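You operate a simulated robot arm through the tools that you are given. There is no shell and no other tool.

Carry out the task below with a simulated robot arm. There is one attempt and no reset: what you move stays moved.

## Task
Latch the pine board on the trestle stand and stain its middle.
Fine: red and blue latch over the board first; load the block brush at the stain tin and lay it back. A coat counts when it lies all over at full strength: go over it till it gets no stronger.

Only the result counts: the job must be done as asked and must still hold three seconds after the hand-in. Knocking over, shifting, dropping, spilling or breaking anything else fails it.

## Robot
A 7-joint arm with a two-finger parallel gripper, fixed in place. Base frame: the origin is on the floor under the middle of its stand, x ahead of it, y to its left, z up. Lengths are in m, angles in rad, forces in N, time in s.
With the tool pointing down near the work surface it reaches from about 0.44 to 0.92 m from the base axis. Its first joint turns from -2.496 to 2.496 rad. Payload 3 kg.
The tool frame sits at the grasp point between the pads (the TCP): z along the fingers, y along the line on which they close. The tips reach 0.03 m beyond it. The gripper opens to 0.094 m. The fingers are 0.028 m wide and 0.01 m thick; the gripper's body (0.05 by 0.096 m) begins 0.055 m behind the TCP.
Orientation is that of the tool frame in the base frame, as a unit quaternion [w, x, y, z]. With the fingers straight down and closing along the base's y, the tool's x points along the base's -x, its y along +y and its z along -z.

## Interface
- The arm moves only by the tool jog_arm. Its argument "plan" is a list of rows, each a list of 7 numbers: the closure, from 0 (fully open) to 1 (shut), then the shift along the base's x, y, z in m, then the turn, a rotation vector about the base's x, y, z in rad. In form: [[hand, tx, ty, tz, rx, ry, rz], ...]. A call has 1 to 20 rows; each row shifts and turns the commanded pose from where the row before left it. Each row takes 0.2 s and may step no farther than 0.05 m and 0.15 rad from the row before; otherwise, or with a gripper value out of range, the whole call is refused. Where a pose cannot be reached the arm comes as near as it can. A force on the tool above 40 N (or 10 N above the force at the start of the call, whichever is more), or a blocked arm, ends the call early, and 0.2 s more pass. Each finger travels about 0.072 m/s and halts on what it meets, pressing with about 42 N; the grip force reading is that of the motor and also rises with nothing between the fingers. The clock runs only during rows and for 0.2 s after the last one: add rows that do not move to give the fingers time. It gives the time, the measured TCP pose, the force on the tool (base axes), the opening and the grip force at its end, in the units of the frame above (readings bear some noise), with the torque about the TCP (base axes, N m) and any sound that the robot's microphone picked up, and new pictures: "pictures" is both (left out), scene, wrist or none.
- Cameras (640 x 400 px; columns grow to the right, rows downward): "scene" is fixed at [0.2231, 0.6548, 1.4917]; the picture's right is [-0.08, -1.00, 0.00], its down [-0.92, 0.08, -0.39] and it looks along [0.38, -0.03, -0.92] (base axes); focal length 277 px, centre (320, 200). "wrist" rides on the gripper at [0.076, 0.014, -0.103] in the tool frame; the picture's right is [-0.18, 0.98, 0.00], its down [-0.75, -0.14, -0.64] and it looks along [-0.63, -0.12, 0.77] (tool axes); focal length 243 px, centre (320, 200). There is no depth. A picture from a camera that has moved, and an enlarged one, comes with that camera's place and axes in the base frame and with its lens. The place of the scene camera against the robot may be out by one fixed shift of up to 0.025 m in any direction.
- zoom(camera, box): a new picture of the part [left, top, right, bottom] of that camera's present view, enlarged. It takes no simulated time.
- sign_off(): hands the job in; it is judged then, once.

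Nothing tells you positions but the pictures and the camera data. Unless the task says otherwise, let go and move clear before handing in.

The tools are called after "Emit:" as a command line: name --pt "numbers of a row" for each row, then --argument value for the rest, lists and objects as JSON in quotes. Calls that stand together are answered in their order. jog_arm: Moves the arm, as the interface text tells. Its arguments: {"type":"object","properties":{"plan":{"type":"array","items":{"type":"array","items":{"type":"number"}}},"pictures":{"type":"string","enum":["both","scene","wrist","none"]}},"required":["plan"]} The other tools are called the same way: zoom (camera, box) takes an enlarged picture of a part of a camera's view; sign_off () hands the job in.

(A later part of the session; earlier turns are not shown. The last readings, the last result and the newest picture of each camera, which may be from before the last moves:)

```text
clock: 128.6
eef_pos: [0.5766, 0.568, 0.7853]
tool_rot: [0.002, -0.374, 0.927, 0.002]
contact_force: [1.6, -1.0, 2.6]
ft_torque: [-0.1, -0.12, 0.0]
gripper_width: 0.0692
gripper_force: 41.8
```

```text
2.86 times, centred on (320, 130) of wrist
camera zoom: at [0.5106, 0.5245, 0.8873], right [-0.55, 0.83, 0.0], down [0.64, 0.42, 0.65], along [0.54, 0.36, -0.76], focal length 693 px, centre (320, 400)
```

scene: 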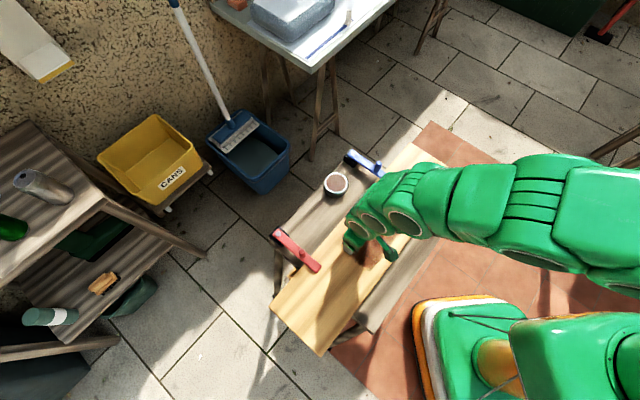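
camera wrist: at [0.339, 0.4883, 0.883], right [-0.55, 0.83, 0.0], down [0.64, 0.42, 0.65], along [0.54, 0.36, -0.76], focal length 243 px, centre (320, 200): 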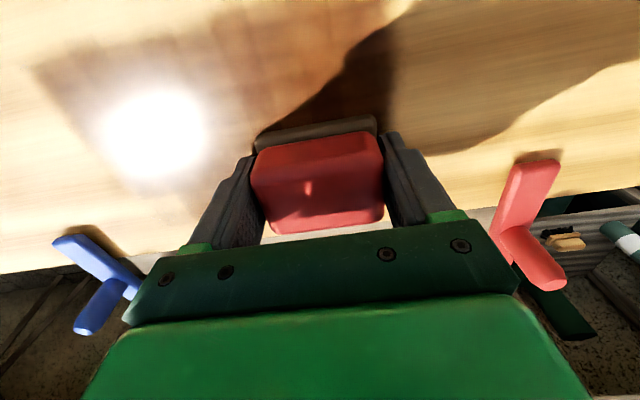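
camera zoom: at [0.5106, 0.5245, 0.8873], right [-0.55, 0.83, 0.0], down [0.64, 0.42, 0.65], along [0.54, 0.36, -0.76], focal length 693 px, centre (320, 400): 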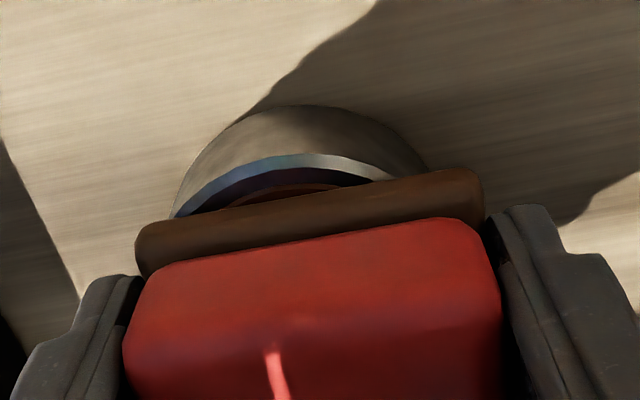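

Emit:
jog_arm --pt "1 0 0 0.005 0 0 0" --pt "1 0 0 0.025 0 0 0" --pt "1 0 0 0.03 0 0 0" --pt "1 -0.0398 -0.0005 0 0 0 0" --pt "1 -0.0398 -0.0005 0 0 0 0" --pt "1 -0.0398 -0.0005 0 0 0 0" --pt "1 -0.0398 -0.0005 0 0 0 0" --pt "1 0 0 -0.04 0 0 0" --pt "1 0 0 -0.02 0 0 0" --pt "1 0 0 -0.005 0 0 0" --pt "1 0 0 -0.0008 0 0 0" --pt "1 0 0 0 0 0 0" --pictures "none"

```text
clock: 131.2
eef_pos: [0.4164, 0.5655, 0.7794]
tool_rot: [0.003, -0.376, 0.927, 0.002]
contact_force: [0.4, 0.8, 2.5]
ft_torque: [-0.03, -0.13, 0.04]
gripper_width: 0.0696
gripper_force: 41.9
```

Emit:
jog_arm --pt "1 0 0 -0.0003 0 0 0" --pt "1 0.0075 -0.0078 0 0 0 0" --pt "1 0.0075 -0.0078 0 0 0 0" --pt "1 0.0075 -0.0078 0 0 0 0" --pt "1 0.0075 -0.0078 0.0001 0 0 0" --pt "1 0.0075 -0.0078 0 0 0 0" --pt "1 0.0075 -0.0078 0 0 0 0" --pt "1 0.0075 -0.0078 0.0001 0 0 0" --pt "1 0.0075 -0.0078 0 0 0 0" --pt "1 0.0075 -0.0078 0 0 0 0" --pt "1 0.0075 -0.0078 0.0001 0 0 0" --pt "1 0.0075 -0.0078 0 0 0 0" --pt "1 0.0075 -0.0078 0 0 0 0" --pictures "none"

Emit:
zoom --camera "wrist" --box '[220, 0, 640, 260]'

```text
clock: 133.9
eef_pos: [0.5064, 0.4731, 0.7801]
tool_rot: [0.003, -0.376, 0.927, 0.002]
contact_force: [-3.1, 4.4, 14.7]
ft_torque: [-0.01, 0.02, -0.06]
gripper_width: 0.0694
gripper_force: 42.2
```

```text
1.52 times, centred on (430, 130) of wrist
camera zoom: at [0.4413, 0.4289, 0.8811], right [-0.55, 0.83, 0.0], down [0.64, 0.42, 0.65], along [0.54, 0.36, -0.76], focal length 370 px, centre (152, 307)
```

zoom: 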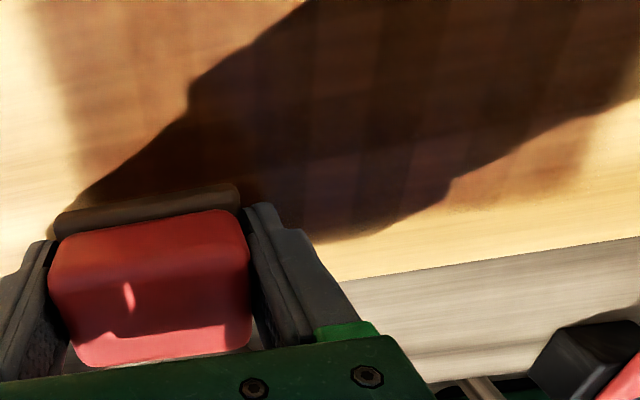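

Emit:
jog_arm --pt "1 -0.0071 -0.0068 0 0 0 0" --pt "1 -0.0071 -0.0068 0 0 0 0" --pt "1 -0.0071 -0.0068 0 0 0 0" --pt "1 -0.0071 -0.0068 0 0 0 0" --pt "1 -0.0071 -0.0068 0 0 0 0" --pt "1 -0.0071 -0.0068 0 0 0 0" --pt "1 -0.0071 -0.0068 0 0 0 0" --pt "1 -0.0071 -0.0068 0 0 0 0" --pt "1 -0.0071 -0.0068 0 0 0 0" --pt "1 -0.0071 -0.0068 0 0 0 0" --pictures "none"

Emit:
zoom --camera "wrist" --box '[160, 0, 580, 260]'

```text
clock: 136.2
eef_pos: [0.4353, 0.4031, 0.779]
tool_rot: [0.002, -0.375, 0.927, 0.002]
contact_force: [-0.4, -0.5, -0.3]
ft_torque: [-0.03, 0.0, 0.01]
gripper_width: 0.0693
gripper_force: 42.2
```

```text
1.52 times, centred on (370, 130) of wrist
camera zoom: at [0.3706, 0.3602, 0.8814], right [-0.55, 0.83, 0.0], down [0.64, 0.42, 0.65], along [0.54, 0.36, -0.76], focal length 370 px, centre (244, 307)
```

zoom: 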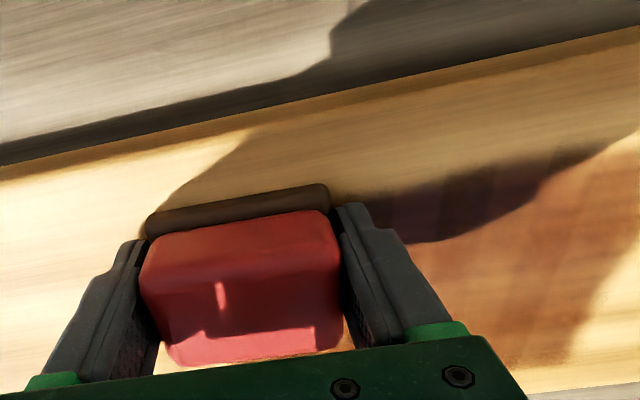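

Emit:
jog_arm --pt "1 0 0 -0.0004 0 0 0" --pt "1 0 0 -0.0003 0 0 0" --pt "1 0 0 0 0 0 0" --pictures "none"

```text
clock: 136.9
eef_pos: [0.4352, 0.4043, 0.7782]
tool_rot: [0.003, -0.375, 0.927, 0.002]
contact_force: [2.4, -5.0, 17.6]
ft_torque: [-0.23, -0.11, -0.05]
gripper_width: 0.0695
gripper_force: 42.2
```

Emit:
jog_arm --pt "1 0.0071 0.0068 0.0001 0 0 0" --pt "1 0.0071 0.0068 0.0001 0 0 0" --pt "1 0.0071 0.0068 0.0001 0 0 0" --pt "1 0.0071 0.0068 0.0001 0 0 0" --pt "1 0.0071 0.0068 0.0001 0 0 0" --pt "1 0.0071 0.0068 0 0 0 0" --pt "1 0.0071 0.0068 0.0001 0 0 0" --pt "1 0.0071 0.0068 0 0 0 0" --pictures "none"

```text
clock: 138.8
eef_pos: [0.4915, 0.4574, 0.7799]
tool_rot: [0.002, -0.376, 0.927, 0.002]
contact_force: [-6.4, -6.2, 21.1]
ft_torque: [-0.04, -0.14, -0.07]
gripper_width: 0.0696
gripper_force: 42.0
```

Emit:
jog_arm --pt "1 -0.0075 0.0078 0 0 0 0" --pt "1 -0.0075 0.0078 0 0 0 0" --pt "1 -0.0075 0.0078 -0.0001 0 0 0" --pt "1 -0.0075 0.0078 0 0 0 0" --pt "1 -0.0075 0.0078 0 0 0 0" --pt "1 -0.0075 0.0078 -0.0001 0 0 0" --pt "1 -0.0075 0.0078 0 0 0 0" --pt "1 -0.0075 0.0078 0 0 0 0" --pt "1 -0.0075 0.0078 -0.0001 0 0 0" --pt "1 -0.0075 0.0078 0 0 0 0" --pt "1 -0.0075 0.0078 0 0 0 0" --pt "1 -0.0075 0.0078 0 0 0 0" --pictures "none"

Emit:
zoom --camera "wrist" --box '[160, 0, 580, 260]'

```text
clock: 141.3
eef_pos: [0.4012, 0.5517, 0.7788]
tool_rot: [0.002, -0.375, 0.927, 0.001]
contact_force: [2.8, -3.6, 12.6]
ft_torque: [-0.12, -0.19, -0.04]
gripper_width: 0.0695
gripper_force: 41.8
```

```text
1.52 times, centred on (370, 130) of wrist
camera zoom: at [0.3366, 0.5087, 0.8809], right [-0.55, 0.83, 0.0], down [0.64, 0.42, 0.65], along [0.54, 0.36, -0.76], focal length 370 px, centre (244, 307)
```

zoom: 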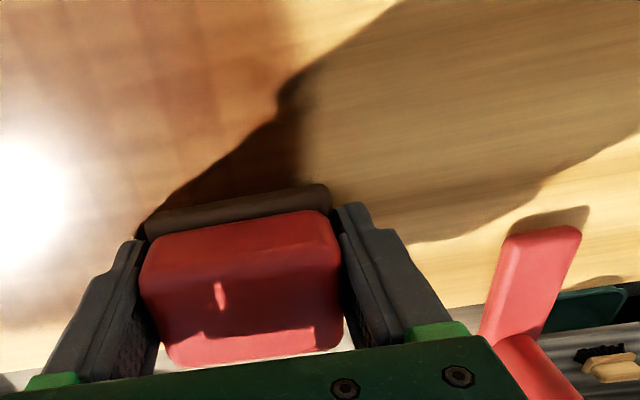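

Emit:
jog_arm --pt "1 -0.0071 -0.0068 0 0 0 0" --pt "1 -0.0071 -0.0068 -0.0001 0 0 0" --pt "1 -0.0071 -0.0068 -0.0001 0 0 0" --pt "1 -0.0071 -0.0068 -0.0001 0 0 0" --pt "1 -0.0071 -0.0068 -0.0001 0 0 0" --pt "1 -0.0071 -0.0068 -0.0001 0 0 0" --pt "1 -0.0071 -0.0068 0 0 0 0" --pt "1 -0.0071 -0.0068 0 0 0 0" --pictures "none"

```text
clock: 143.2
eef_pos: [0.3461, 0.4976, 0.7787]
tool_rot: [0.003, -0.374, 0.927, 0.002]
contact_force: [9.9, 7.4, 32.6]
ft_torque: [0.09, -0.32, 0.04]
gripper_width: 0.0697
gripper_force: 42.4
```

Emit:
jog_arm --pt "1 0.002 0.0019 0.0003 0 0 0" --pt "1 0.0075 -0.0078 0 0 0 0" --pt "1 0.0075 -0.0078 0 0 0 0" --pt "1 0.0075 -0.0078 0.0001 0 0 0" --pt "1 0.0075 -0.0078 0 0 0 0" --pt "1 0.0075 -0.0078 0 0 0 0" --pt "1 0.0075 -0.0078 0.0001 0 0 0" --pt "1 0.0075 -0.0078 0 0 0 0" --pt "1 0.0075 -0.0078 0 0 0 0" --pt "1 0.0075 -0.0078 0.0001 0 0 0" --pt "1 0.0075 -0.0078 0 0 0 0" --pt "1 0.0075 -0.0078 0 0 0 0" --pt "1 0.0075 -0.0078 0 0 0 0" --pictures "none"

Emit:
zoom --camera "wrist" --box '[160, 0, 580, 260]'

```text
clock: 145.9
eef_pos: [0.4376, 0.4066, 0.7805]
tool_rot: [0.003, -0.376, 0.927, 0.002]
contact_force: [-4.2, 4.6, 19.5]
ft_torque: [-0.04, 0.01, -0.01]
gripper_width: 0.0693
gripper_force: 42.4
```

```text
1.52 times, centred on (370, 130) of wrist
camera zoom: at [0.3723, 0.3632, 0.8805], right [-0.55, 0.83, 0.0], down [0.64, 0.42, 0.65], along [0.54, 0.36, -0.76], focal length 370 px, centre (244, 307)
```

zoom: 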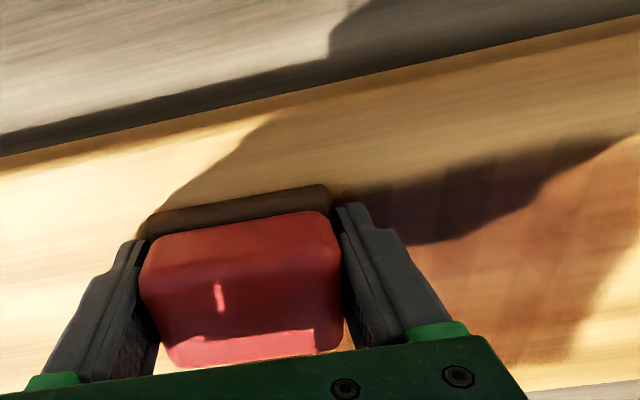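

Emit:
jog_arm --pt "1 0.0079 0.0076 0.0001 0 0 0" --pt "1 0.0079 0.0076 0.0001 0 0 0" --pt "1 0.0079 0.0076 0.0001 0 0 0" --pt "1 0.0079 0.0076 0 0 0 0" --pt "1 -0.0075 0.0078 0 0 0 0" --pt "1 -0.0075 0.0078 0 0 0 0" --pt "1 -0.0075 0.0078 -0.0001 0 0 0" --pt "1 -0.0075 0.0078 0 0 0 0" --pt "1 -0.0075 0.0078 0 0 0 0" --pt "1 -0.0075 0.0078 -0.0001 0 0 0" --pt "1 -0.0075 0.0078 0 0 0 0" --pt "1 -0.0075 0.0078 0 0 0 0" --pt "1 -0.0075 0.0078 -0.0001 0 0 0" --pt "1 -0.0075 0.0078 0 0 0 0" --pt "1 -0.0075 0.0078 0 0 0 0" --pt "1 -0.0075 0.0078 0 0 0 0" --pictures "none"

```text
clock: 149.3
eef_pos: [0.3776, 0.5298, 0.7791]
tool_rot: [0.003, -0.376, 0.927, 0.002]
contact_force: [1.0, 1.0, 2.1]
ft_torque: [-0.13, -0.05, 0.02]
gripper_width: 0.0697
gripper_force: 42.0
```

Now up over the tin, not dipping yet, for the before/after comparison.

Emit:
jog_arm --pt "1 0 0 0.03 0 0 0" --pt "1 0 0 0.03 0 0 0" --pt "1 0.0395 0.0075 0 0 0 0" --pt "1 0.0395 0.0075 0 0 0 0" --pt "1 0.0395 0.0075 0 0 0 0" --pt "1 0.0395 0.0075 0 0 0 0" --pt "1 0.0395 0.0075 0 0 0 0" --pt "1 0 0 0 0 0 0" --pictures "none"

Emit:
zoom --camera "wrist" --box '[220, 60, 420, 200]'

Emit:
zoom --camera "scene" --box '[325, 190, 405, 280]'

Emit:
zoom --camera "scene" --box '[358, 198, 386, 219]'

Emit:
zoom --camera "scene" --box '[376, 208, 404, 229]'

Emit:
zoom --camera "scene" --box '[336, 222, 364, 243]'

Emit:
zoom --camera "scene" --box '[348, 246, 376, 267]'

Emit:
zoom --camera "scene" --box '[364, 226, 392, 247]'

```text
clock: 151.2
eef_pos: [0.5759, 0.568, 0.8379]
tool_rot: [0.003, -0.376, 0.927, 0.001]
contact_force: [0.6, 0.0, 0.4]
ft_torque: [0.0, 0.0, 0.0]
gripper_width: 0.0695
gripper_force: 42.2
```

```text
2.86 times, centred on (320, 130) of wrist
camera zoom: at [0.5113, 0.5246, 0.9403], right [-0.55, 0.83, 0.0], down [0.64, 0.42, 0.65], along [0.54, 0.36, -0.76], focal length 693 px, centre (320, 400)
```

zoom: 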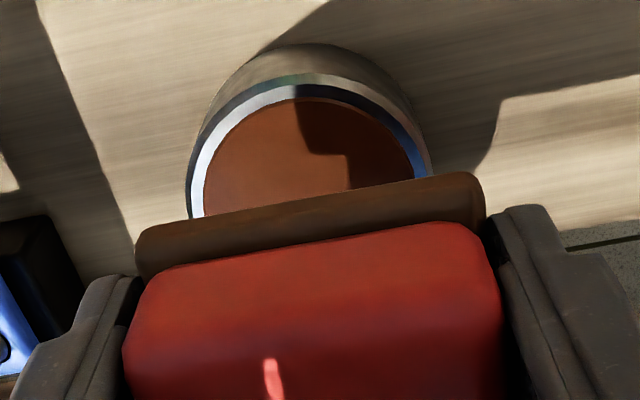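

```text
4.44 times, centred on (365, 235) of scene
camera zoom: at [0.2231, 0.6548, 1.4917], right [-0.08, -1.0, 0.0], down [-0.92, 0.08, -0.39], along [0.38, -0.03, -0.92], focal length 1230 px, centre (120, 44)
```

zoom: 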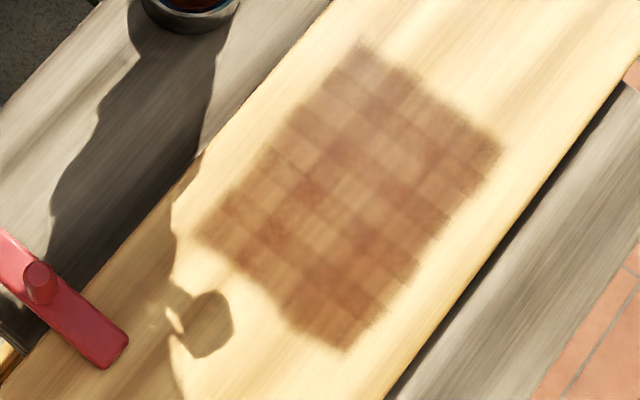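

```text
16.00 times, centred on (372, 208) of scene
camera zoom: at [0.2231, 0.6548, 1.4917], right [-0.08, -1.0, 0.0], down [-0.92, 0.08, -0.39], along [0.38, -0.03, -0.92], focal length 4427 px, centre (-512, 64)
```

zoom: 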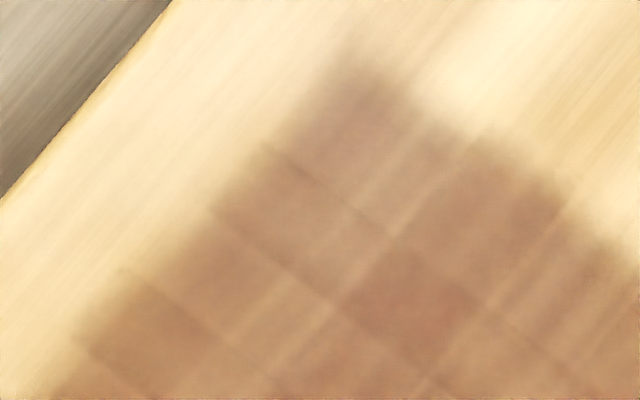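

```text
16.00 times, centred on (390, 218) of scene
camera zoom: at [0.2231, 0.6548, 1.4917], right [-0.08, -1.0, 0.0], down [-0.92, 0.08, -0.39], along [0.38, -0.03, -0.92], focal length 4427 px, centre (-800, -96)
```

zoom: 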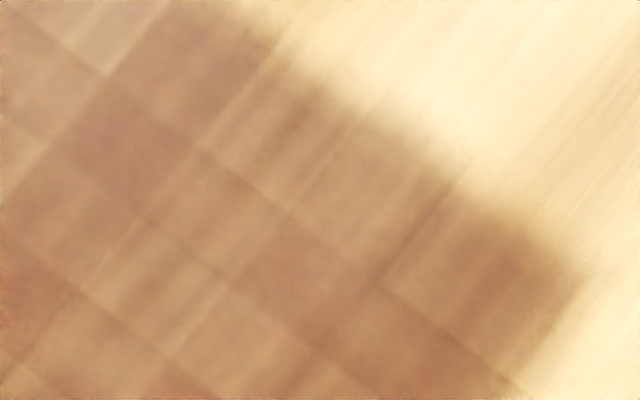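

```text
16.00 times, centred on (350, 232) of scene
camera zoom: at [0.2231, 0.6548, 1.4917], right [-0.08, -1.0, 0.0], down [-0.92, 0.08, -0.39], along [0.38, -0.03, -0.92], focal length 4427 px, centre (-160, -320)
```

zoom: 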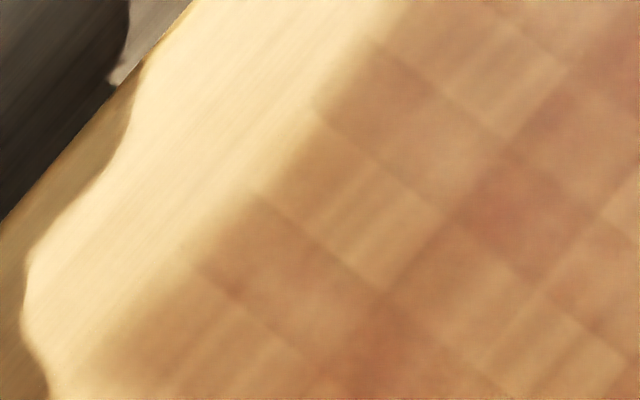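

```text
16.00 times, centred on (362, 256) of scene
camera zoom: at [0.2231, 0.6548, 1.4917], right [-0.08, -1.0, 0.0], down [-0.92, 0.08, -0.39], along [0.38, -0.03, -0.92], focal length 4427 px, centre (-352, -704)
```

zoom: 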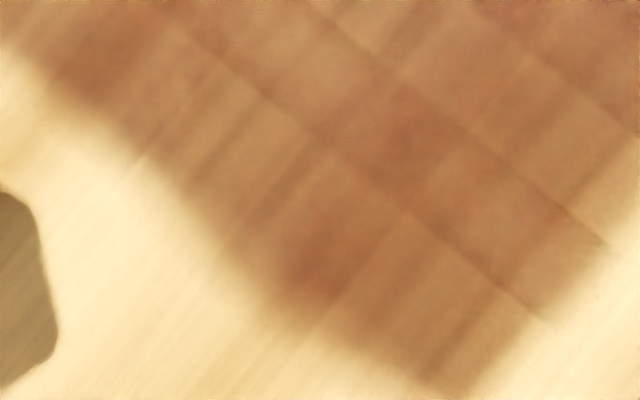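

```text
16.00 times, centred on (378, 236) of scene
camera zoom: at [0.2231, 0.6548, 1.4917], right [-0.08, -1.0, 0.0], down [-0.92, 0.08, -0.39], along [0.38, -0.03, -0.92], focal length 4427 px, centre (-608, -384)
```

zoom: 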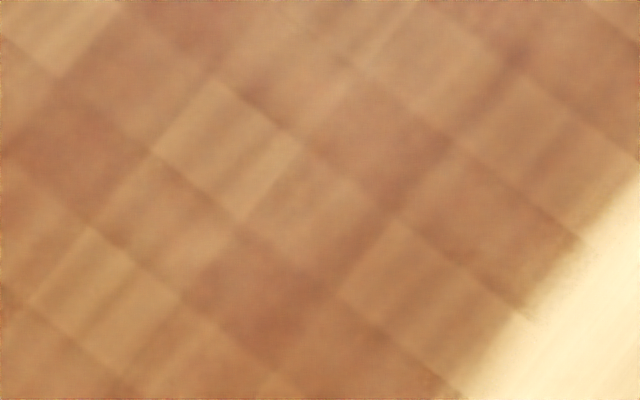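

Before and after look identical across the zone, and the pad kept nearly all its stain over a whole round, both signs of full strength. I'll check from above with the wrist camera, away from the sun's glare.

Emit:
jog_arm --pt "1 -0.027 -0.005 0.035 0 0 0" --pt "1 -0.027 -0.005 0.035 0 0 0" --pt "1 -0.027 -0.005 0.035 0 0 0" --pt "1 0 0 0 0 0 0" --pictures "wrist"

Emit:
zoom --camera "wrist" --box '[160, 0, 480, 160]'

```text
clock: 152.2
eef_pos: [0.4949, 0.5525, 0.945]
tool_rot: [0.002, -0.376, 0.927, 0.002]
contact_force: [0.0, 0.7, -0.7]
ft_torque: [-0.01, 0.0, -0.01]
gripper_width: 0.0696
gripper_force: 41.9
camera wrist: at [0.4299, 0.5095, 1.046], right [-0.55, 0.83, 0.0], down [0.64, 0.42, 0.65], along [0.54, 0.36, -0.76], focal length 243 px, centre (320, 200)
```

wrist: 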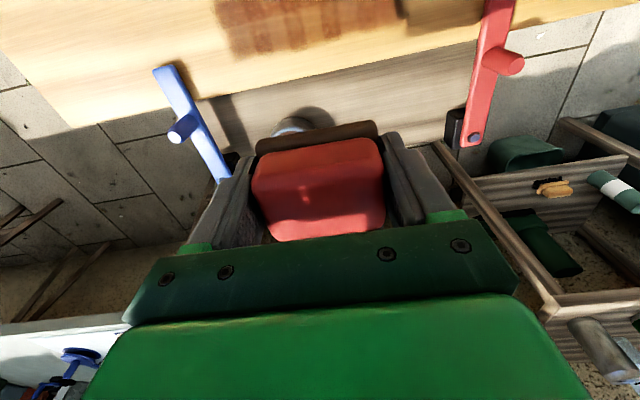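

```text
2.00 times, centred on (320, 80) of wrist
camera zoom: at [0.4299, 0.5095, 1.046], right [-0.55, 0.83, 0.0], down [0.64, 0.42, 0.65], along [0.54, 0.36, -0.76], focal length 485 px, centre (320, 440)
```

zoom: 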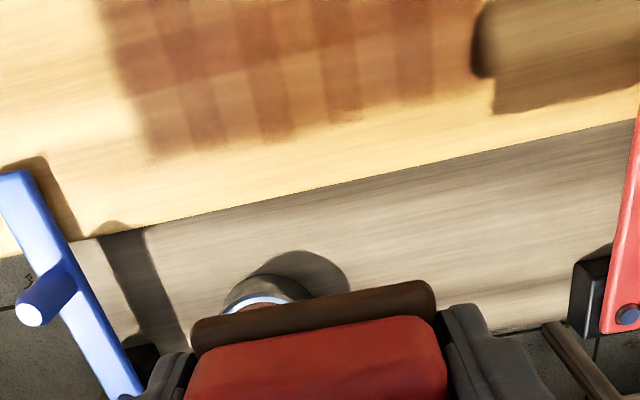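

Emit:
jog_arm --pt "1 -0.025 -0.024 0.02 0 0 0" --pt "1 -0.025 -0.024 0.02 0 0 0" --pt "1 0 0 0 0 0 0" --pictures "none"

Emit:
zoom --camera "wrist" --box '[180, 0, 460, 160]'

Emit:
zoom --camera "wrist" --box '[210, 0, 330, 90]'

Emit:
zoom --camera "wrist" --box '[310, 0, 430, 90]'

```text
clock: 152.9
eef_pos: [0.445, 0.5031, 0.9839]
tool_rot: [0.002, -0.376, 0.927, 0.002]
contact_force: [-0.2, -0.4, -0.9]
ft_torque: [-0.06, -0.01, -0.01]
gripper_width: 0.0694
gripper_force: 41.7
```

```text
2.29 times, centred on (320, 80) of wrist
camera zoom: at [0.3807, 0.4616, 1.0856], right [-0.55, 0.83, 0.0], down [0.64, 0.42, 0.65], along [0.54, 0.36, -0.76], focal length 555 px, centre (320, 474)
```

zoom: 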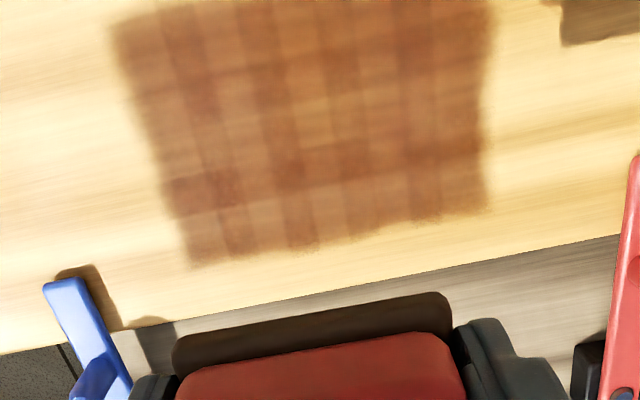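

```text
4.44 times, centred on (270, 45) of wrist
camera zoom: at [0.3807, 0.4616, 1.0856], right [-0.55, 0.83, 0.0], down [0.64, 0.42, 0.65], along [0.54, 0.36, -0.76], focal length 1078 px, centre (542, 889)
```

zoom: 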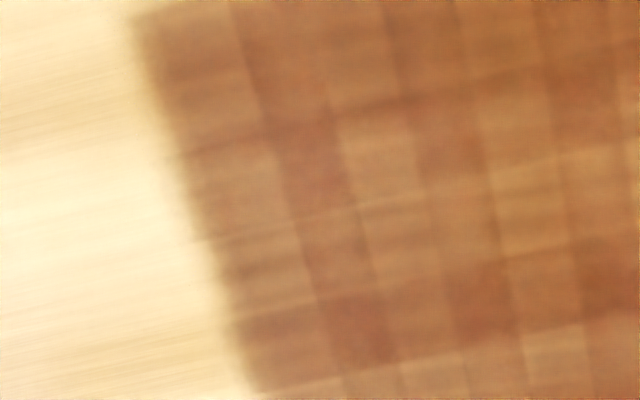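

```text
4.44 times, centred on (370, 45) of wrist
camera zoom: at [0.3807, 0.4616, 1.0856], right [-0.55, 0.83, 0.0], down [0.64, 0.42, 0.65], along [0.54, 0.36, -0.76], focal length 1078 px, centre (98, 889)
```

zoom: 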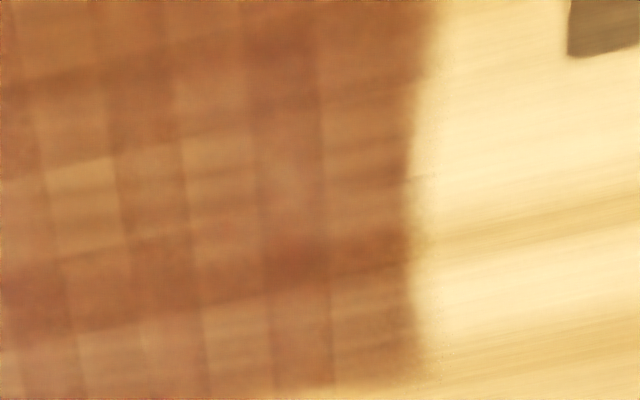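

The tone pattern is regular: alternating lighter and darker strips whose crossings are darkest, like overlapping tiles, so it looks like a rendering effect of a uniform coat rather than missed spots. To be safe I'll re-dip, compare the pad's colour with the used state, and do one more complete round.

Emit:
jog_arm --pt "1 0.0436 0.0213 0 0 0 0" --pt "1 0.0436 0.0213 0 0 0 0" --pt "1 0.0436 0.0213 0 0 0 0" --pt "1 0 0 -0.049 0 0 0" --pt "1 0 0 -0.049 0 0 0" --pt "1 0 0 -0.048 0 0 0" --pt "1 0 0 0 0 0 0" --pictures "none"

Emit:
zoom --camera "wrist" --box '[250, 110, 390, 170]'

```text
clock: 154.6
eef_pos: [0.5767, 0.5687, 0.8381]
tool_rot: [0.003, -0.375, 0.927, 0.002]
contact_force: [-0.2, 0.7, -1.4]
ft_torque: [0.03, 0.01, 0.01]
gripper_width: 0.0695
gripper_force: 41.8
```

```text
4.57 times, centred on (320, 140) of wrist
camera zoom: at [0.5109, 0.5252, 0.939], right [-0.55, 0.83, 0.0], down [0.64, 0.42, 0.65], along [0.54, 0.36, -0.76], focal length 1109 px, centre (320, 474)
```

zoom: 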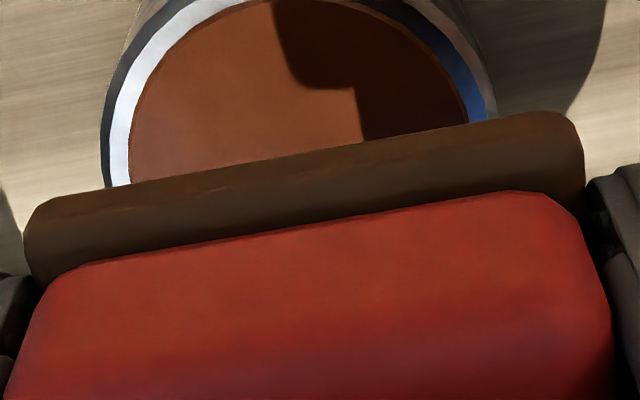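

Emit:
jog_arm --pt "1 -0.001 -0.001 -0.03 0 0 0" --pt "1 0 0 -0.021 0 0 0" --pt "1 0 0 -0.001 0 0 0" --pt "1 0 0 -0.0006 0 0 0" --pt "1 0 0 -0.0004 0 0 0" --pt "1 0 0 0 0 0 0" --pictures "none"

Emit:
zoom --camera "wrist" --box '[250, 110, 390, 170]'

```text
clock: 155.9
eef_pos: [0.5756, 0.5668, 0.7854]
tool_rot: [0.003, -0.376, 0.927, 0.001]
contact_force: [-1.5, -0.1, 3.3]
ft_torque: [-0.05, -0.02, 0.02]
gripper_width: 0.0694
gripper_force: 41.4
```

```text
4.57 times, centred on (320, 140) of wrist
camera zoom: at [0.51, 0.524, 0.8866], right [-0.55, 0.83, 0.0], down [0.64, 0.42, 0.65], along [0.54, 0.36, -0.76], focal length 1109 px, centre (320, 474)
```

zoom: 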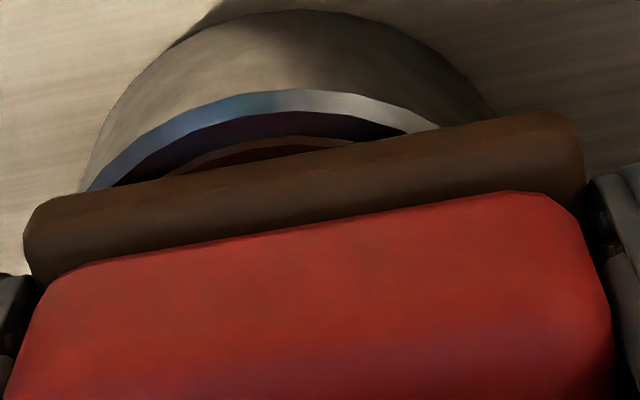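

The pad looks the same before and after dipping, so the last round used up practically no stain and the coat is at or near full strength. I'll do one more loaded round over the edges and corners for certainty.

Emit:
jog_arm --pt "1 0 0 0.005 0 0 0" --pt "1 0 0 0.025 0 0 0" --pt "1 0 0 0.03 0 0 0" --pt "1 -0.0397 -0.0006 0 0 0 0" --pt "1 -0.0397 -0.0006 0 0 0 0" --pt "1 -0.0397 -0.0006 0 0 0 0" --pt "1 -0.0397 -0.0006 0 0 0 0" --pt "1 0 0 -0.04 0 0 0" --pt "1 0 0 -0.02 0 0 0" --pt "1 0 0 -0.005 0 0 0" --pt "1 0 0 -0.001 0 0 0" --pt "1 0 0 0 0 0 0" --pictures "none"

```text
clock: 158.6
eef_pos: [0.4169, 0.5643, 0.7796]
tool_rot: [0.003, -0.376, 0.927, 0.003]
contact_force: [0.3, -0.1, -0.8]
ft_torque: [0.0, -0.06, 0.0]
gripper_width: 0.0697
gripper_force: 41.4
```

Emit:
jog_arm --pt "1 0 0 -0.0004 0 0 0" --pt "1 0 0 -0.0003 0 0 0" --pt "1 0 0 0 0 0 0" --pictures "none"

```text
clock: 159.3
eef_pos: [0.4155, 0.5646, 0.7804]
tool_rot: [0.002, -0.376, 0.927, 0.002]
contact_force: [0.9, 0.5, 1.9]
ft_torque: [-0.03, -0.11, 0.0]
gripper_width: 0.0696
gripper_force: 41.6
```

Emit:
jog_arm --pt "1 0 0 -0.0003 0 0 0" --pt "1 0.0075 -0.0078 0 0 0 0" --pt "1 0.0075 -0.0078 0 0 0 0" --pt "1 0.0075 -0.0078 0 0 0 0" --pt "1 0.0075 -0.0078 0.0001 0 0 0" --pt "1 0.0075 -0.0078 0 0 0 0" --pt "1 0.0075 -0.0078 0 0 0 0" --pt "1 0.0075 -0.0078 0.0001 0 0 0" --pt "1 0.0075 -0.0078 0 0 0 0" --pt "1 0.0075 -0.0078 0 0 0 0" --pt "1 0.0075 -0.0078 0.0001 0 0 0" --pt "1 0.0075 -0.0078 0 0 0 0" --pt "1 0.0075 -0.0078 0 0 0 0" --pictures "none"

```text
clock: 162.2
eef_pos: [0.5063, 0.4729, 0.7788]
tool_rot: [0.003, -0.375, 0.927, 0.002]
contact_force: [-4.1, 4.3, 15.8]
ft_torque: [-0.07, -0.1, -0.01]
gripper_width: 0.0698
gripper_force: 42.0
```

Emit:
jog_arm --pt "1 -0.0071 -0.0068 0 0 0 0" --pt "1 -0.0071 -0.0068 -0.0001 0 0 0" --pt "1 -0.0071 -0.0068 0 0 0 0" --pt "1 -0.0071 -0.0068 -0.0001 0 0 0" --pt "1 -0.0071 -0.0068 -0.0001 0 0 0" --pt "1 -0.0071 -0.0068 -0.0001 0 0 0" --pt "1 -0.0071 -0.0068 -0.0001 0 0 0" --pt "1 -0.0071 -0.0068 0 0 0 0" --pt "1 -0.0071 -0.0068 0 0 0 0" --pt "1 -0.0071 -0.0068 0 0 0 0" --pictures "none"

```text
clock: 164.3
eef_pos: [0.4349, 0.4035, 0.7787]
tool_rot: [0.003, -0.374, 0.927, 0.003]
contact_force: [8.4, 9.4, 34.1]
ft_torque: [0.1, -0.33, 0.0]
gripper_width: 0.0695
gripper_force: 42.1
```

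Emit:
jog_arm --pt "1 0.003 0.0029 0.0003 0 0 0" --pt "1 -0.0075 0.0078 0 0 0 0" --pt "1 -0.0075 0.0078 0 0 0 0" --pt "1 -0.0075 0.0078 -0.0001 0 0 0" --pt "1 -0.0075 0.0078 0 0 0 0" --pt "1 -0.0075 0.0078 0 0 0 0" --pt "1 -0.0075 0.0078 -0.0001 0 0 0" --pt "1 -0.0075 0.0078 0 0 0 0" --pt "1 -0.0075 0.0078 0 0 0 0" --pt "1 -0.0075 0.0078 -0.0001 0 0 0" --pt "1 -0.0075 0.0078 0 0 0 0" --pt "1 -0.0075 0.0078 -0.0001 0 0 0" --pt "1 -0.0075 0.0078 0 0 0 0" --pictures "none"

```text
clock: 164.8
eef_pos: [0.4352, 0.4039, 0.7783]
tool_rot: [0.0, -0.376, 0.927, 0.001]
contact_force: [-1.3, -0.3, 10.9]
ft_torque: [0.1, -0.26, -0.03]
gripper_width: 0.0699
gripper_force: 42.2
stopped in row 2: the force on the tool passed its limit at 52 N (the readings are from after the stop); the commanded pose is now the measured one
```

Emit:
jog_arm --pt "1 0.003 0.0029 0.0002 0 0 0" --pt "1 -0.0075 0.0078 0 0 0 0" --pt "1 -0.0075 0.0078 0 0 0 0" --pt "1 -0.0075 0.0078 0 0 0 0" --pt "1 -0.0075 0.0078 0 0 0 0" --pt "1 -0.0075 0.0078 0 0 0 0" --pt "1 -0.0075 0.0078 -0.0001 0 0 0" --pt "1 -0.0075 0.0078 0 0 0 0" --pt "1 -0.0075 0.0078 0 0 0 0" --pt "1 -0.0075 0.0078 -0.0001 0 0 0" --pt "1 -0.0075 0.0078 0 0 0 0" --pt "1 -0.0075 0.0078 0 0 0 0" --pt "1 -0.0075 0.0078 0 0 0 0" --pictures "none"

```text
clock: 167.6
eef_pos: [0.3488, 0.5015, 0.7776]
tool_rot: [-0.001, -0.375, 0.927, 0.001]
contact_force: [10.6, -10.7, 29.3]
ft_torque: [-0.76, -1.12, -0.08]
gripper_width: 0.0697
gripper_force: 42.1
```

Emit:
jog_arm --pt "1 0 0 0.0004 0 0 0" --pt "1 0.0071 0.0068 0.0001 0 0 0" --pt "1 0.0071 0.0068 0.0001 0 0 0" --pt "1 0.0071 0.0068 0.0001 0 0 0" --pt "1 0.0071 0.0068 0.0001 0 0 0" --pt "1 0.0071 0.0068 0.0001 0 0 0" --pt "1 0.0071 0.0068 0.0001 0 0 0" --pt "1 0.0071 0.0068 0 0 0 0" --pt "1 0.0071 0.0068 0 0 0 0" --pt "1 0.0071 0.0068 0 0 0 0" --pictures "wrist"

Emit:
zoom --camera "wrist" --box '[160, 0, 580, 260]'

```text
clock: 169.8
eef_pos: [0.413, 0.5616, 0.7779]
tool_rot: [0.0, -0.376, 0.927, 0.0]
contact_force: [-0.9, 0.7, -0.5]
ft_torque: [-0.01, 0.01, 0.04]
gripper_width: 0.0696
gripper_force: 41.6
camera wrist: at [0.3486, 0.519, 0.8804], right [-0.55, 0.83, 0.0], down [0.64, 0.42, 0.64], along [0.53, 0.35, -0.77], focal length 243 px, centre (320, 200)
```

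wrist: 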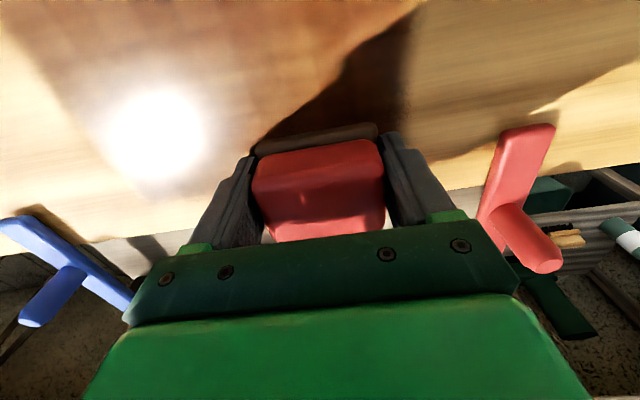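

```text
1.52 times, centred on (370, 130) of wrist
camera zoom: at [0.3486, 0.519, 0.8804], right [-0.55, 0.83, 0.0], down [0.64, 0.42, 0.64], along [0.53, 0.35, -0.77], focal length 370 px, centre (244, 307)
```

zoom: 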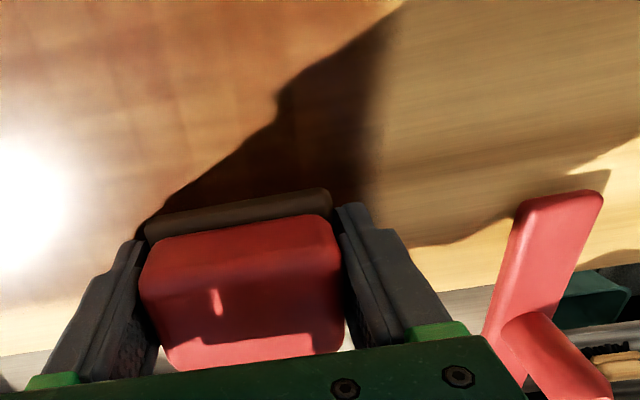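

Emit:
jog_arm --pt "1 0 0 -0.0004 0 0 0" --pt "1 0 0 -0.0003 0 0 0" --pt "1 0 0 0 0 0 0" --pictures "none"

```text
clock: 170.6
eef_pos: [0.4119, 0.5618, 0.7785]
tool_rot: [-0.001, -0.375, 0.927, 0.001]
contact_force: [0.4, -0.1, 1.1]
ft_torque: [-0.02, -0.09, 0.01]
gripper_width: 0.0698
gripper_force: 41.5
```

Emit:
jog_arm --pt "1 0 0 -0.0003 0 0 0" --pt "1 -0.0071 -0.0068 0 0 0 0" --pt "1 -0.0071 -0.0068 -0.0001 0 0 0" --pt "1 -0.0071 -0.0068 -0.0001 0 0 0" --pt "1 -0.0071 -0.0068 -0.0001 0 0 0" --pt "1 0.0071 0.0068 0.0001 0 0 0" --pt "1 0.0071 0.0068 0.0001 0 0 0" --pt "1 0.0071 0.0068 0.0001 0 0 0" --pt "1 0.0071 0.0068 0 0 0 0" --pt "1 0 0 0 0 0 0" --pictures "none"

```text
clock: 171.9
eef_pos: [0.3841, 0.5364, 0.7769]
tool_rot: [-0.004, -0.376, 0.927, -0.001]
contact_force: [-2.7, -4.7, 19.7]
ft_torque: [-0.02, -0.53, -0.17]
gripper_width: 0.0695
gripper_force: 41.7
stopped in row 6: the force on the tool passed its limit at 60 N (the readings are from after the stop); the commanded pose is now the measured one
```

Emit:
jog_arm --pt "1 0.0071 0.0068 0.0003 0 0 0" --pt "1 0.0071 0.0068 0.0001 0 0 0" --pt "1 0.0071 0.0068 0.0001 0 0 0" --pt "1 0.0075 -0.0078 0 0 0 0" --pt "1 0.0075 -0.0078 0 0 0 0" --pt "1 0.0075 -0.0078 0 0 0 0" --pt "1 0.0075 -0.0078 0.0001 0 0 0" --pt "1 0.0075 -0.0078 0 0 0 0" --pt "1 0.0075 -0.0078 0 0 0 0" --pt "1 0.0075 -0.0078 0.0001 0 0 0" --pt "1 0.0075 -0.0078 0 0 0 0" --pt "1 0.0075 -0.0078 0 0 0 0" --pt "1 0.0075 -0.0078 0.0001 0 0 0" --pt "1 0.0075 -0.0078 0 0 0 0" --pt "1 0.0075 -0.0078 0 0 0 0" --pictures "none"

```text
clock: 172.2
eef_pos: [0.3866, 0.5362, 0.7785]
tool_rot: [-0.004, -0.375, 0.927, 0.0]
contact_force: [1.3, -1.5, 9.1]
ft_torque: [0.13, -0.3, -0.04]
gripper_width: 0.0696
gripper_force: 42.1
stopped in row 1: the force on the tool passed its limit at 51 N (the readings are from after the stop); the commanded pose is now the measured one
```

Contact keeps peaking now because the tool has picked up a half-degree tilt, but the edge strokes I wanted are done. I'll lift, level the tool, and hover over the brush's resting place, then check the patch once more before laying it back.

Emit:
jog_arm --pt "1 0 0 0.02 0 0 0" --pt "1 0 0 0.035 0.003 -0.0074 0" --pt "1 0 0 0.025 0 0 0.009" --pt "1 0.0296 0.0277 0 0 0 0.009" --pt "1 0.0296 0.0277 0 0 0 0" --pt "1 0.0296 0.0277 0 0 0 0" --pt "1 0.0294 0.0278 0 0 0 0" --pt "1 0 0 0 0 0 0"

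Emit:
zoom --camera "scene" --box '[325, 190, 405, 280]'

Emit:
zoom --camera "wrist" --box '[160, 0, 480, 200]'

```text
clock: 174.0
eef_pos: [0.5045, 0.6479, 0.8576]
tool_rot: [0.0, -0.383, 0.924, -0.001]
contact_force: [0.4, -1.2, -0.4]
ft_torque: [-0.01, -0.01, -0.02]
gripper_width: 0.0694
gripper_force: 41.3
camera wrist: at [0.4403, 0.6047, 0.9594], right [-0.57, 0.82, 0.0], down [0.63, 0.44, 0.64], along [0.53, 0.36, -0.77], focal length 243 px, centre (320, 200)
```

scene: 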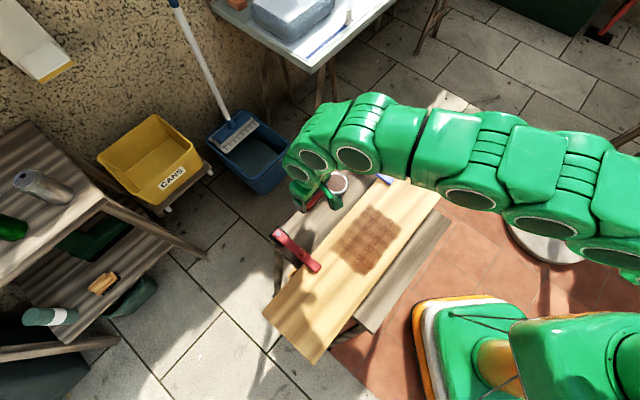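
wrist: 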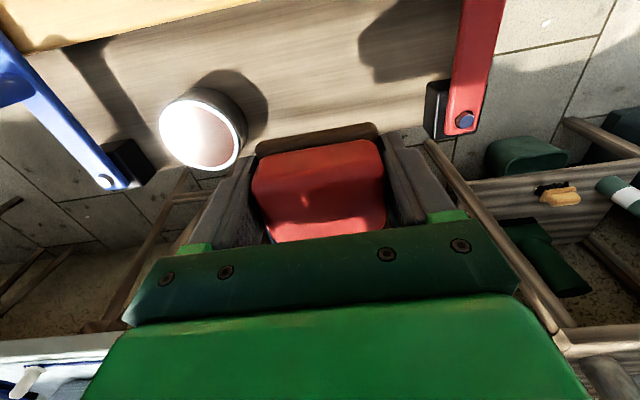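

```text
4.44 times, centred on (365, 235) of scene
camera zoom: at [0.2231, 0.6548, 1.4917], right [-0.08, -1.0, 0.0], down [-0.92, 0.08, -0.39], along [0.38, -0.03, -0.92], focal length 1230 px, centre (120, 44)
```

zoom: 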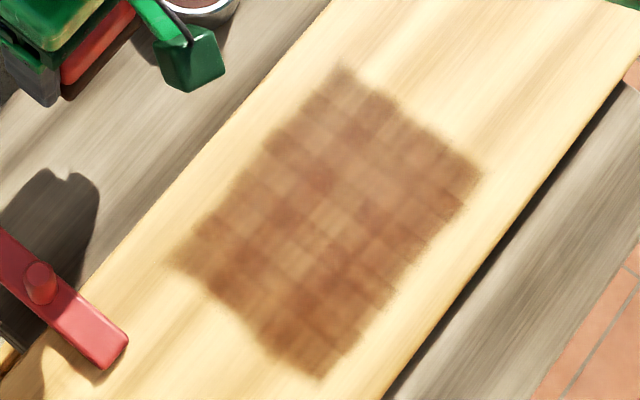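

```text
2.00 times, centred on (320, 100) of wrist
camera zoom: at [0.4403, 0.6047, 0.9594], right [-0.57, 0.82, 0.0], down [0.63, 0.44, 0.64], along [0.53, 0.36, -0.77], focal length 485 px, centre (320, 400)
```

zoom: 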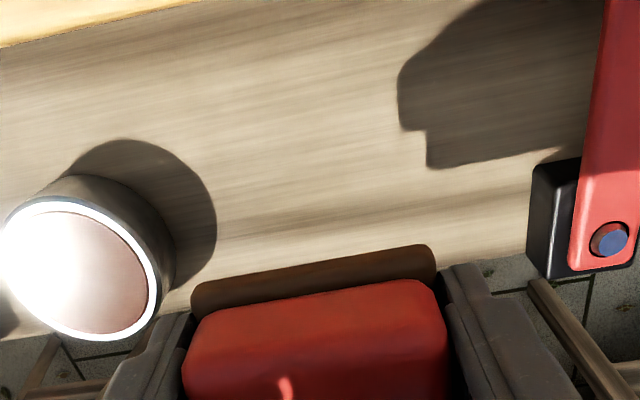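

I notice the board has slid about 2 cm toward the red end, during the last hard strokes. I'll first lay the brush down where it was, then measure the board's position properly.

Emit:
jog_arm --pt "1 0 0 -0.045 0 0 0" --pt "1 0 0 -0.04 0 0 0" --pt "1 0 0 -0.014 0 0 0" --pt "1 0 0 -0.003 0 0 0" --pt "1 0 0 0 0 0 0" --pictures "wrist"

```text
clock: 175.2
eef_pos: [0.5047, 0.6482, 0.7548]
tool_rot: [0.0, -0.383, 0.924, -0.001]
contact_force: [-0.2, 0.5, -0.3]
ft_torque: [0.01, 0.01, -0.01]
gripper_width: 0.0694
gripper_force: 42.2
camera wrist: at [0.4407, 0.6044, 0.8572], right [-0.57, 0.82, 0.0], down [0.63, 0.43, 0.64], along [0.53, 0.36, -0.77], focal length 243 px, centre (320, 200)
```

wrist: 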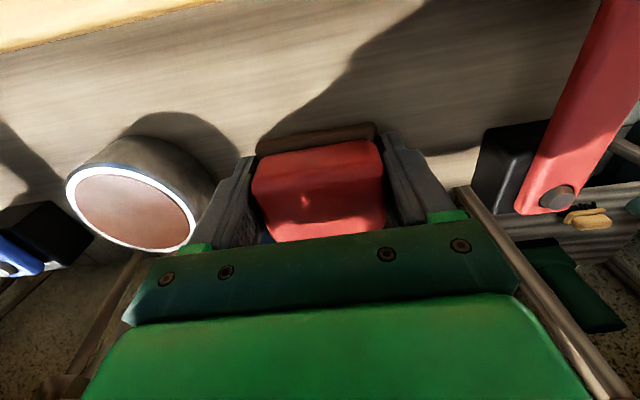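

Emit:
jog_arm --pt "1 0 0 -0.001 0 0 0" --pt "1 0 0 -0.001 0 0 0" --pt "1 0 0 0 0 0 0" --pictures "none"

```text
clock: 176.0
eef_pos: [0.5041, 0.6487, 0.7541]
tool_rot: [0.0, -0.383, 0.924, -0.001]
contact_force: [0.0, -0.1, -0.8]
ft_torque: [0.01, 0.01, 0.0]
gripper_width: 0.0695
gripper_force: 41.8
```

Emit:
jog_arm --pt "1 0 0 -0.001 0 0 0" --pt "1 0 0 -0.0006 0 0 0" --pt "1 0 0 0 0 0 0" --pictures "none"

```text
clock: 176.8
eef_pos: [0.5044, 0.6481, 0.7525]
tool_rot: [0.001, -0.384, 0.923, 0.0]
contact_force: [-0.8, -0.4, -1.2]
ft_torque: [0.0, -0.01, 0.01]
gripper_width: 0.0694
gripper_force: 41.6
```

Emit:
jog_arm --pt "1 0 0 -0.0008 0 0 0" --pt "1 0 0 -0.0005 0 0 0" --pt "1 0 0 0 0 0 0" --pictures "none"

```text
clock: 177.6
eef_pos: [0.5042, 0.6473, 0.751]
tool_rot: [0.001, -0.384, 0.923, -0.002]
contact_force: [0.0, -0.1, 0.0]
ft_torque: [-0.01, 0.02, -0.02]
gripper_width: 0.0696
gripper_force: 41.8
```

Emit:
jog_arm --pt "1 0 0 -0.0007 0 0 0" --pt "1 0 0 -0.0004 0 0 0" --pt "1 0 0 0 0 0 0" --pictures "wrist"

Emit:
zoom --camera "wrist" --box '[180, 80, 460, 260]'

```text
clock: 178.4
eef_pos: [0.5051, 0.6485, 0.7515]
tool_rot: [0.0, -0.383, 0.924, -0.001]
contact_force: [-0.4, -0.9, 5.0]
ft_torque: [0.11, 0.11, 0.05]
gripper_width: 0.0695
gripper_force: 41.7
camera wrist: at [0.4405, 0.6047, 0.852], right [-0.57, 0.82, 0.0], down [0.63, 0.43, 0.64], along [0.53, 0.36, -0.77], focal length 243 px, centre (320, 200)
```

wrist: 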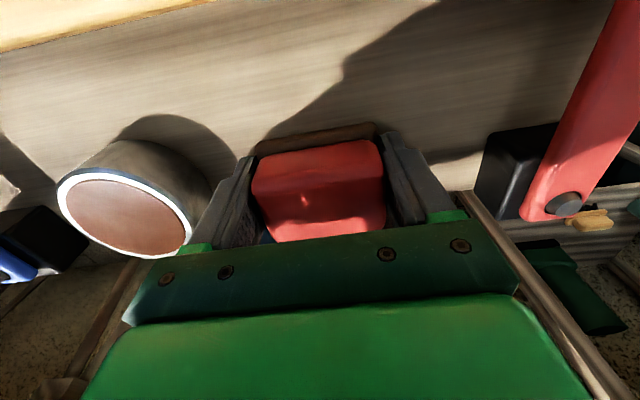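

```text
2.22 times, centred on (320, 170) of wrist
camera zoom: at [0.4405, 0.6047, 0.852], right [-0.57, 0.82, 0.0], down [0.63, 0.43, 0.64], along [0.53, 0.36, -0.77], focal length 539 px, centre (320, 267)
```

zoom: 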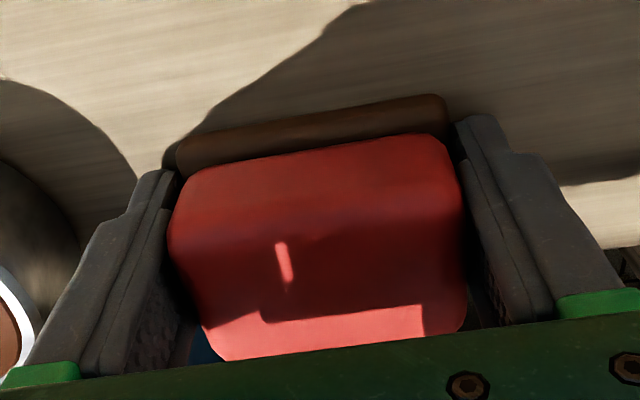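

The brush rests on the bench at its original spot (5 N contact). I'll open gently and lift straight up.

Emit:
jog_arm --pt "0.25 0 0 0 0 0 0" --pt "0.18 0 0 0 0 0 0" --pt "0.12 0 0 0 0 0 0" --pt "0.12 0 0 0 0 0 0" --pt "0.12 0 0 0.02 0 0 0" --pt "0.12 0 0 0.035 0 0 0" --pt "0.12 0 0 0.045 0 0 0" --pt "0.12 0 0 0.045 0 0 0"

Emit:
zoom --camera "wrist" --box '[180, 40, 460, 240]'

```text
clock: 180.2
eef_pos: [0.5054, 0.6487, 0.8955]
tool_rot: [0.001, -0.383, 0.924, -0.001]
contact_force: [-0.1, -0.2, 0.1]
ft_torque: [0.01, -0.01, 0.01]
gripper_width: 0.0828
gripper_force: 0.1
camera wrist: at [0.441, 0.6051, 0.9976], right [-0.57, 0.82, 0.0], down [0.63, 0.44, 0.64], along [0.53, 0.36, -0.77], focal length 243 px, centre (320, 200)
```

scene: 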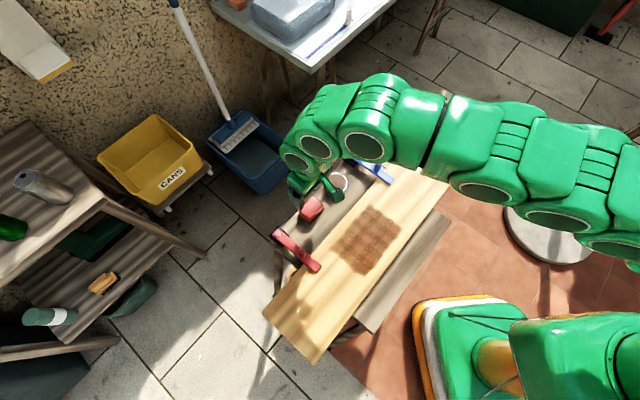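
wrist: 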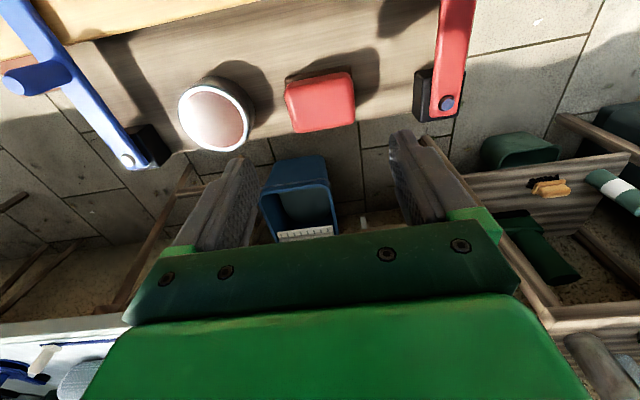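

```text
2.00 times, centred on (320, 140) of wrist
camera zoom: at [0.441, 0.6051, 0.9976], right [-0.57, 0.82, 0.0], down [0.63, 0.44, 0.64], along [0.53, 0.36, -0.77], focal length 485 px, centre (320, 320)
```

zoom: 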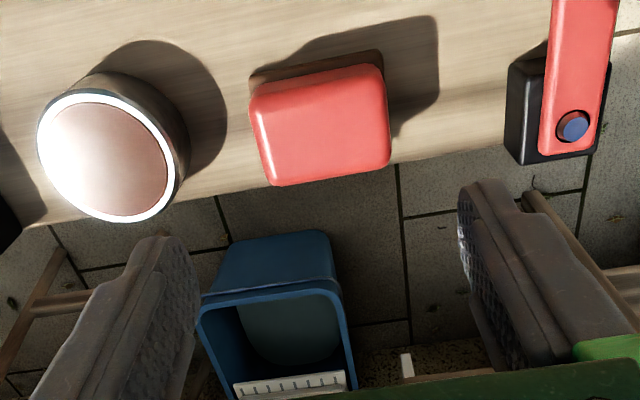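

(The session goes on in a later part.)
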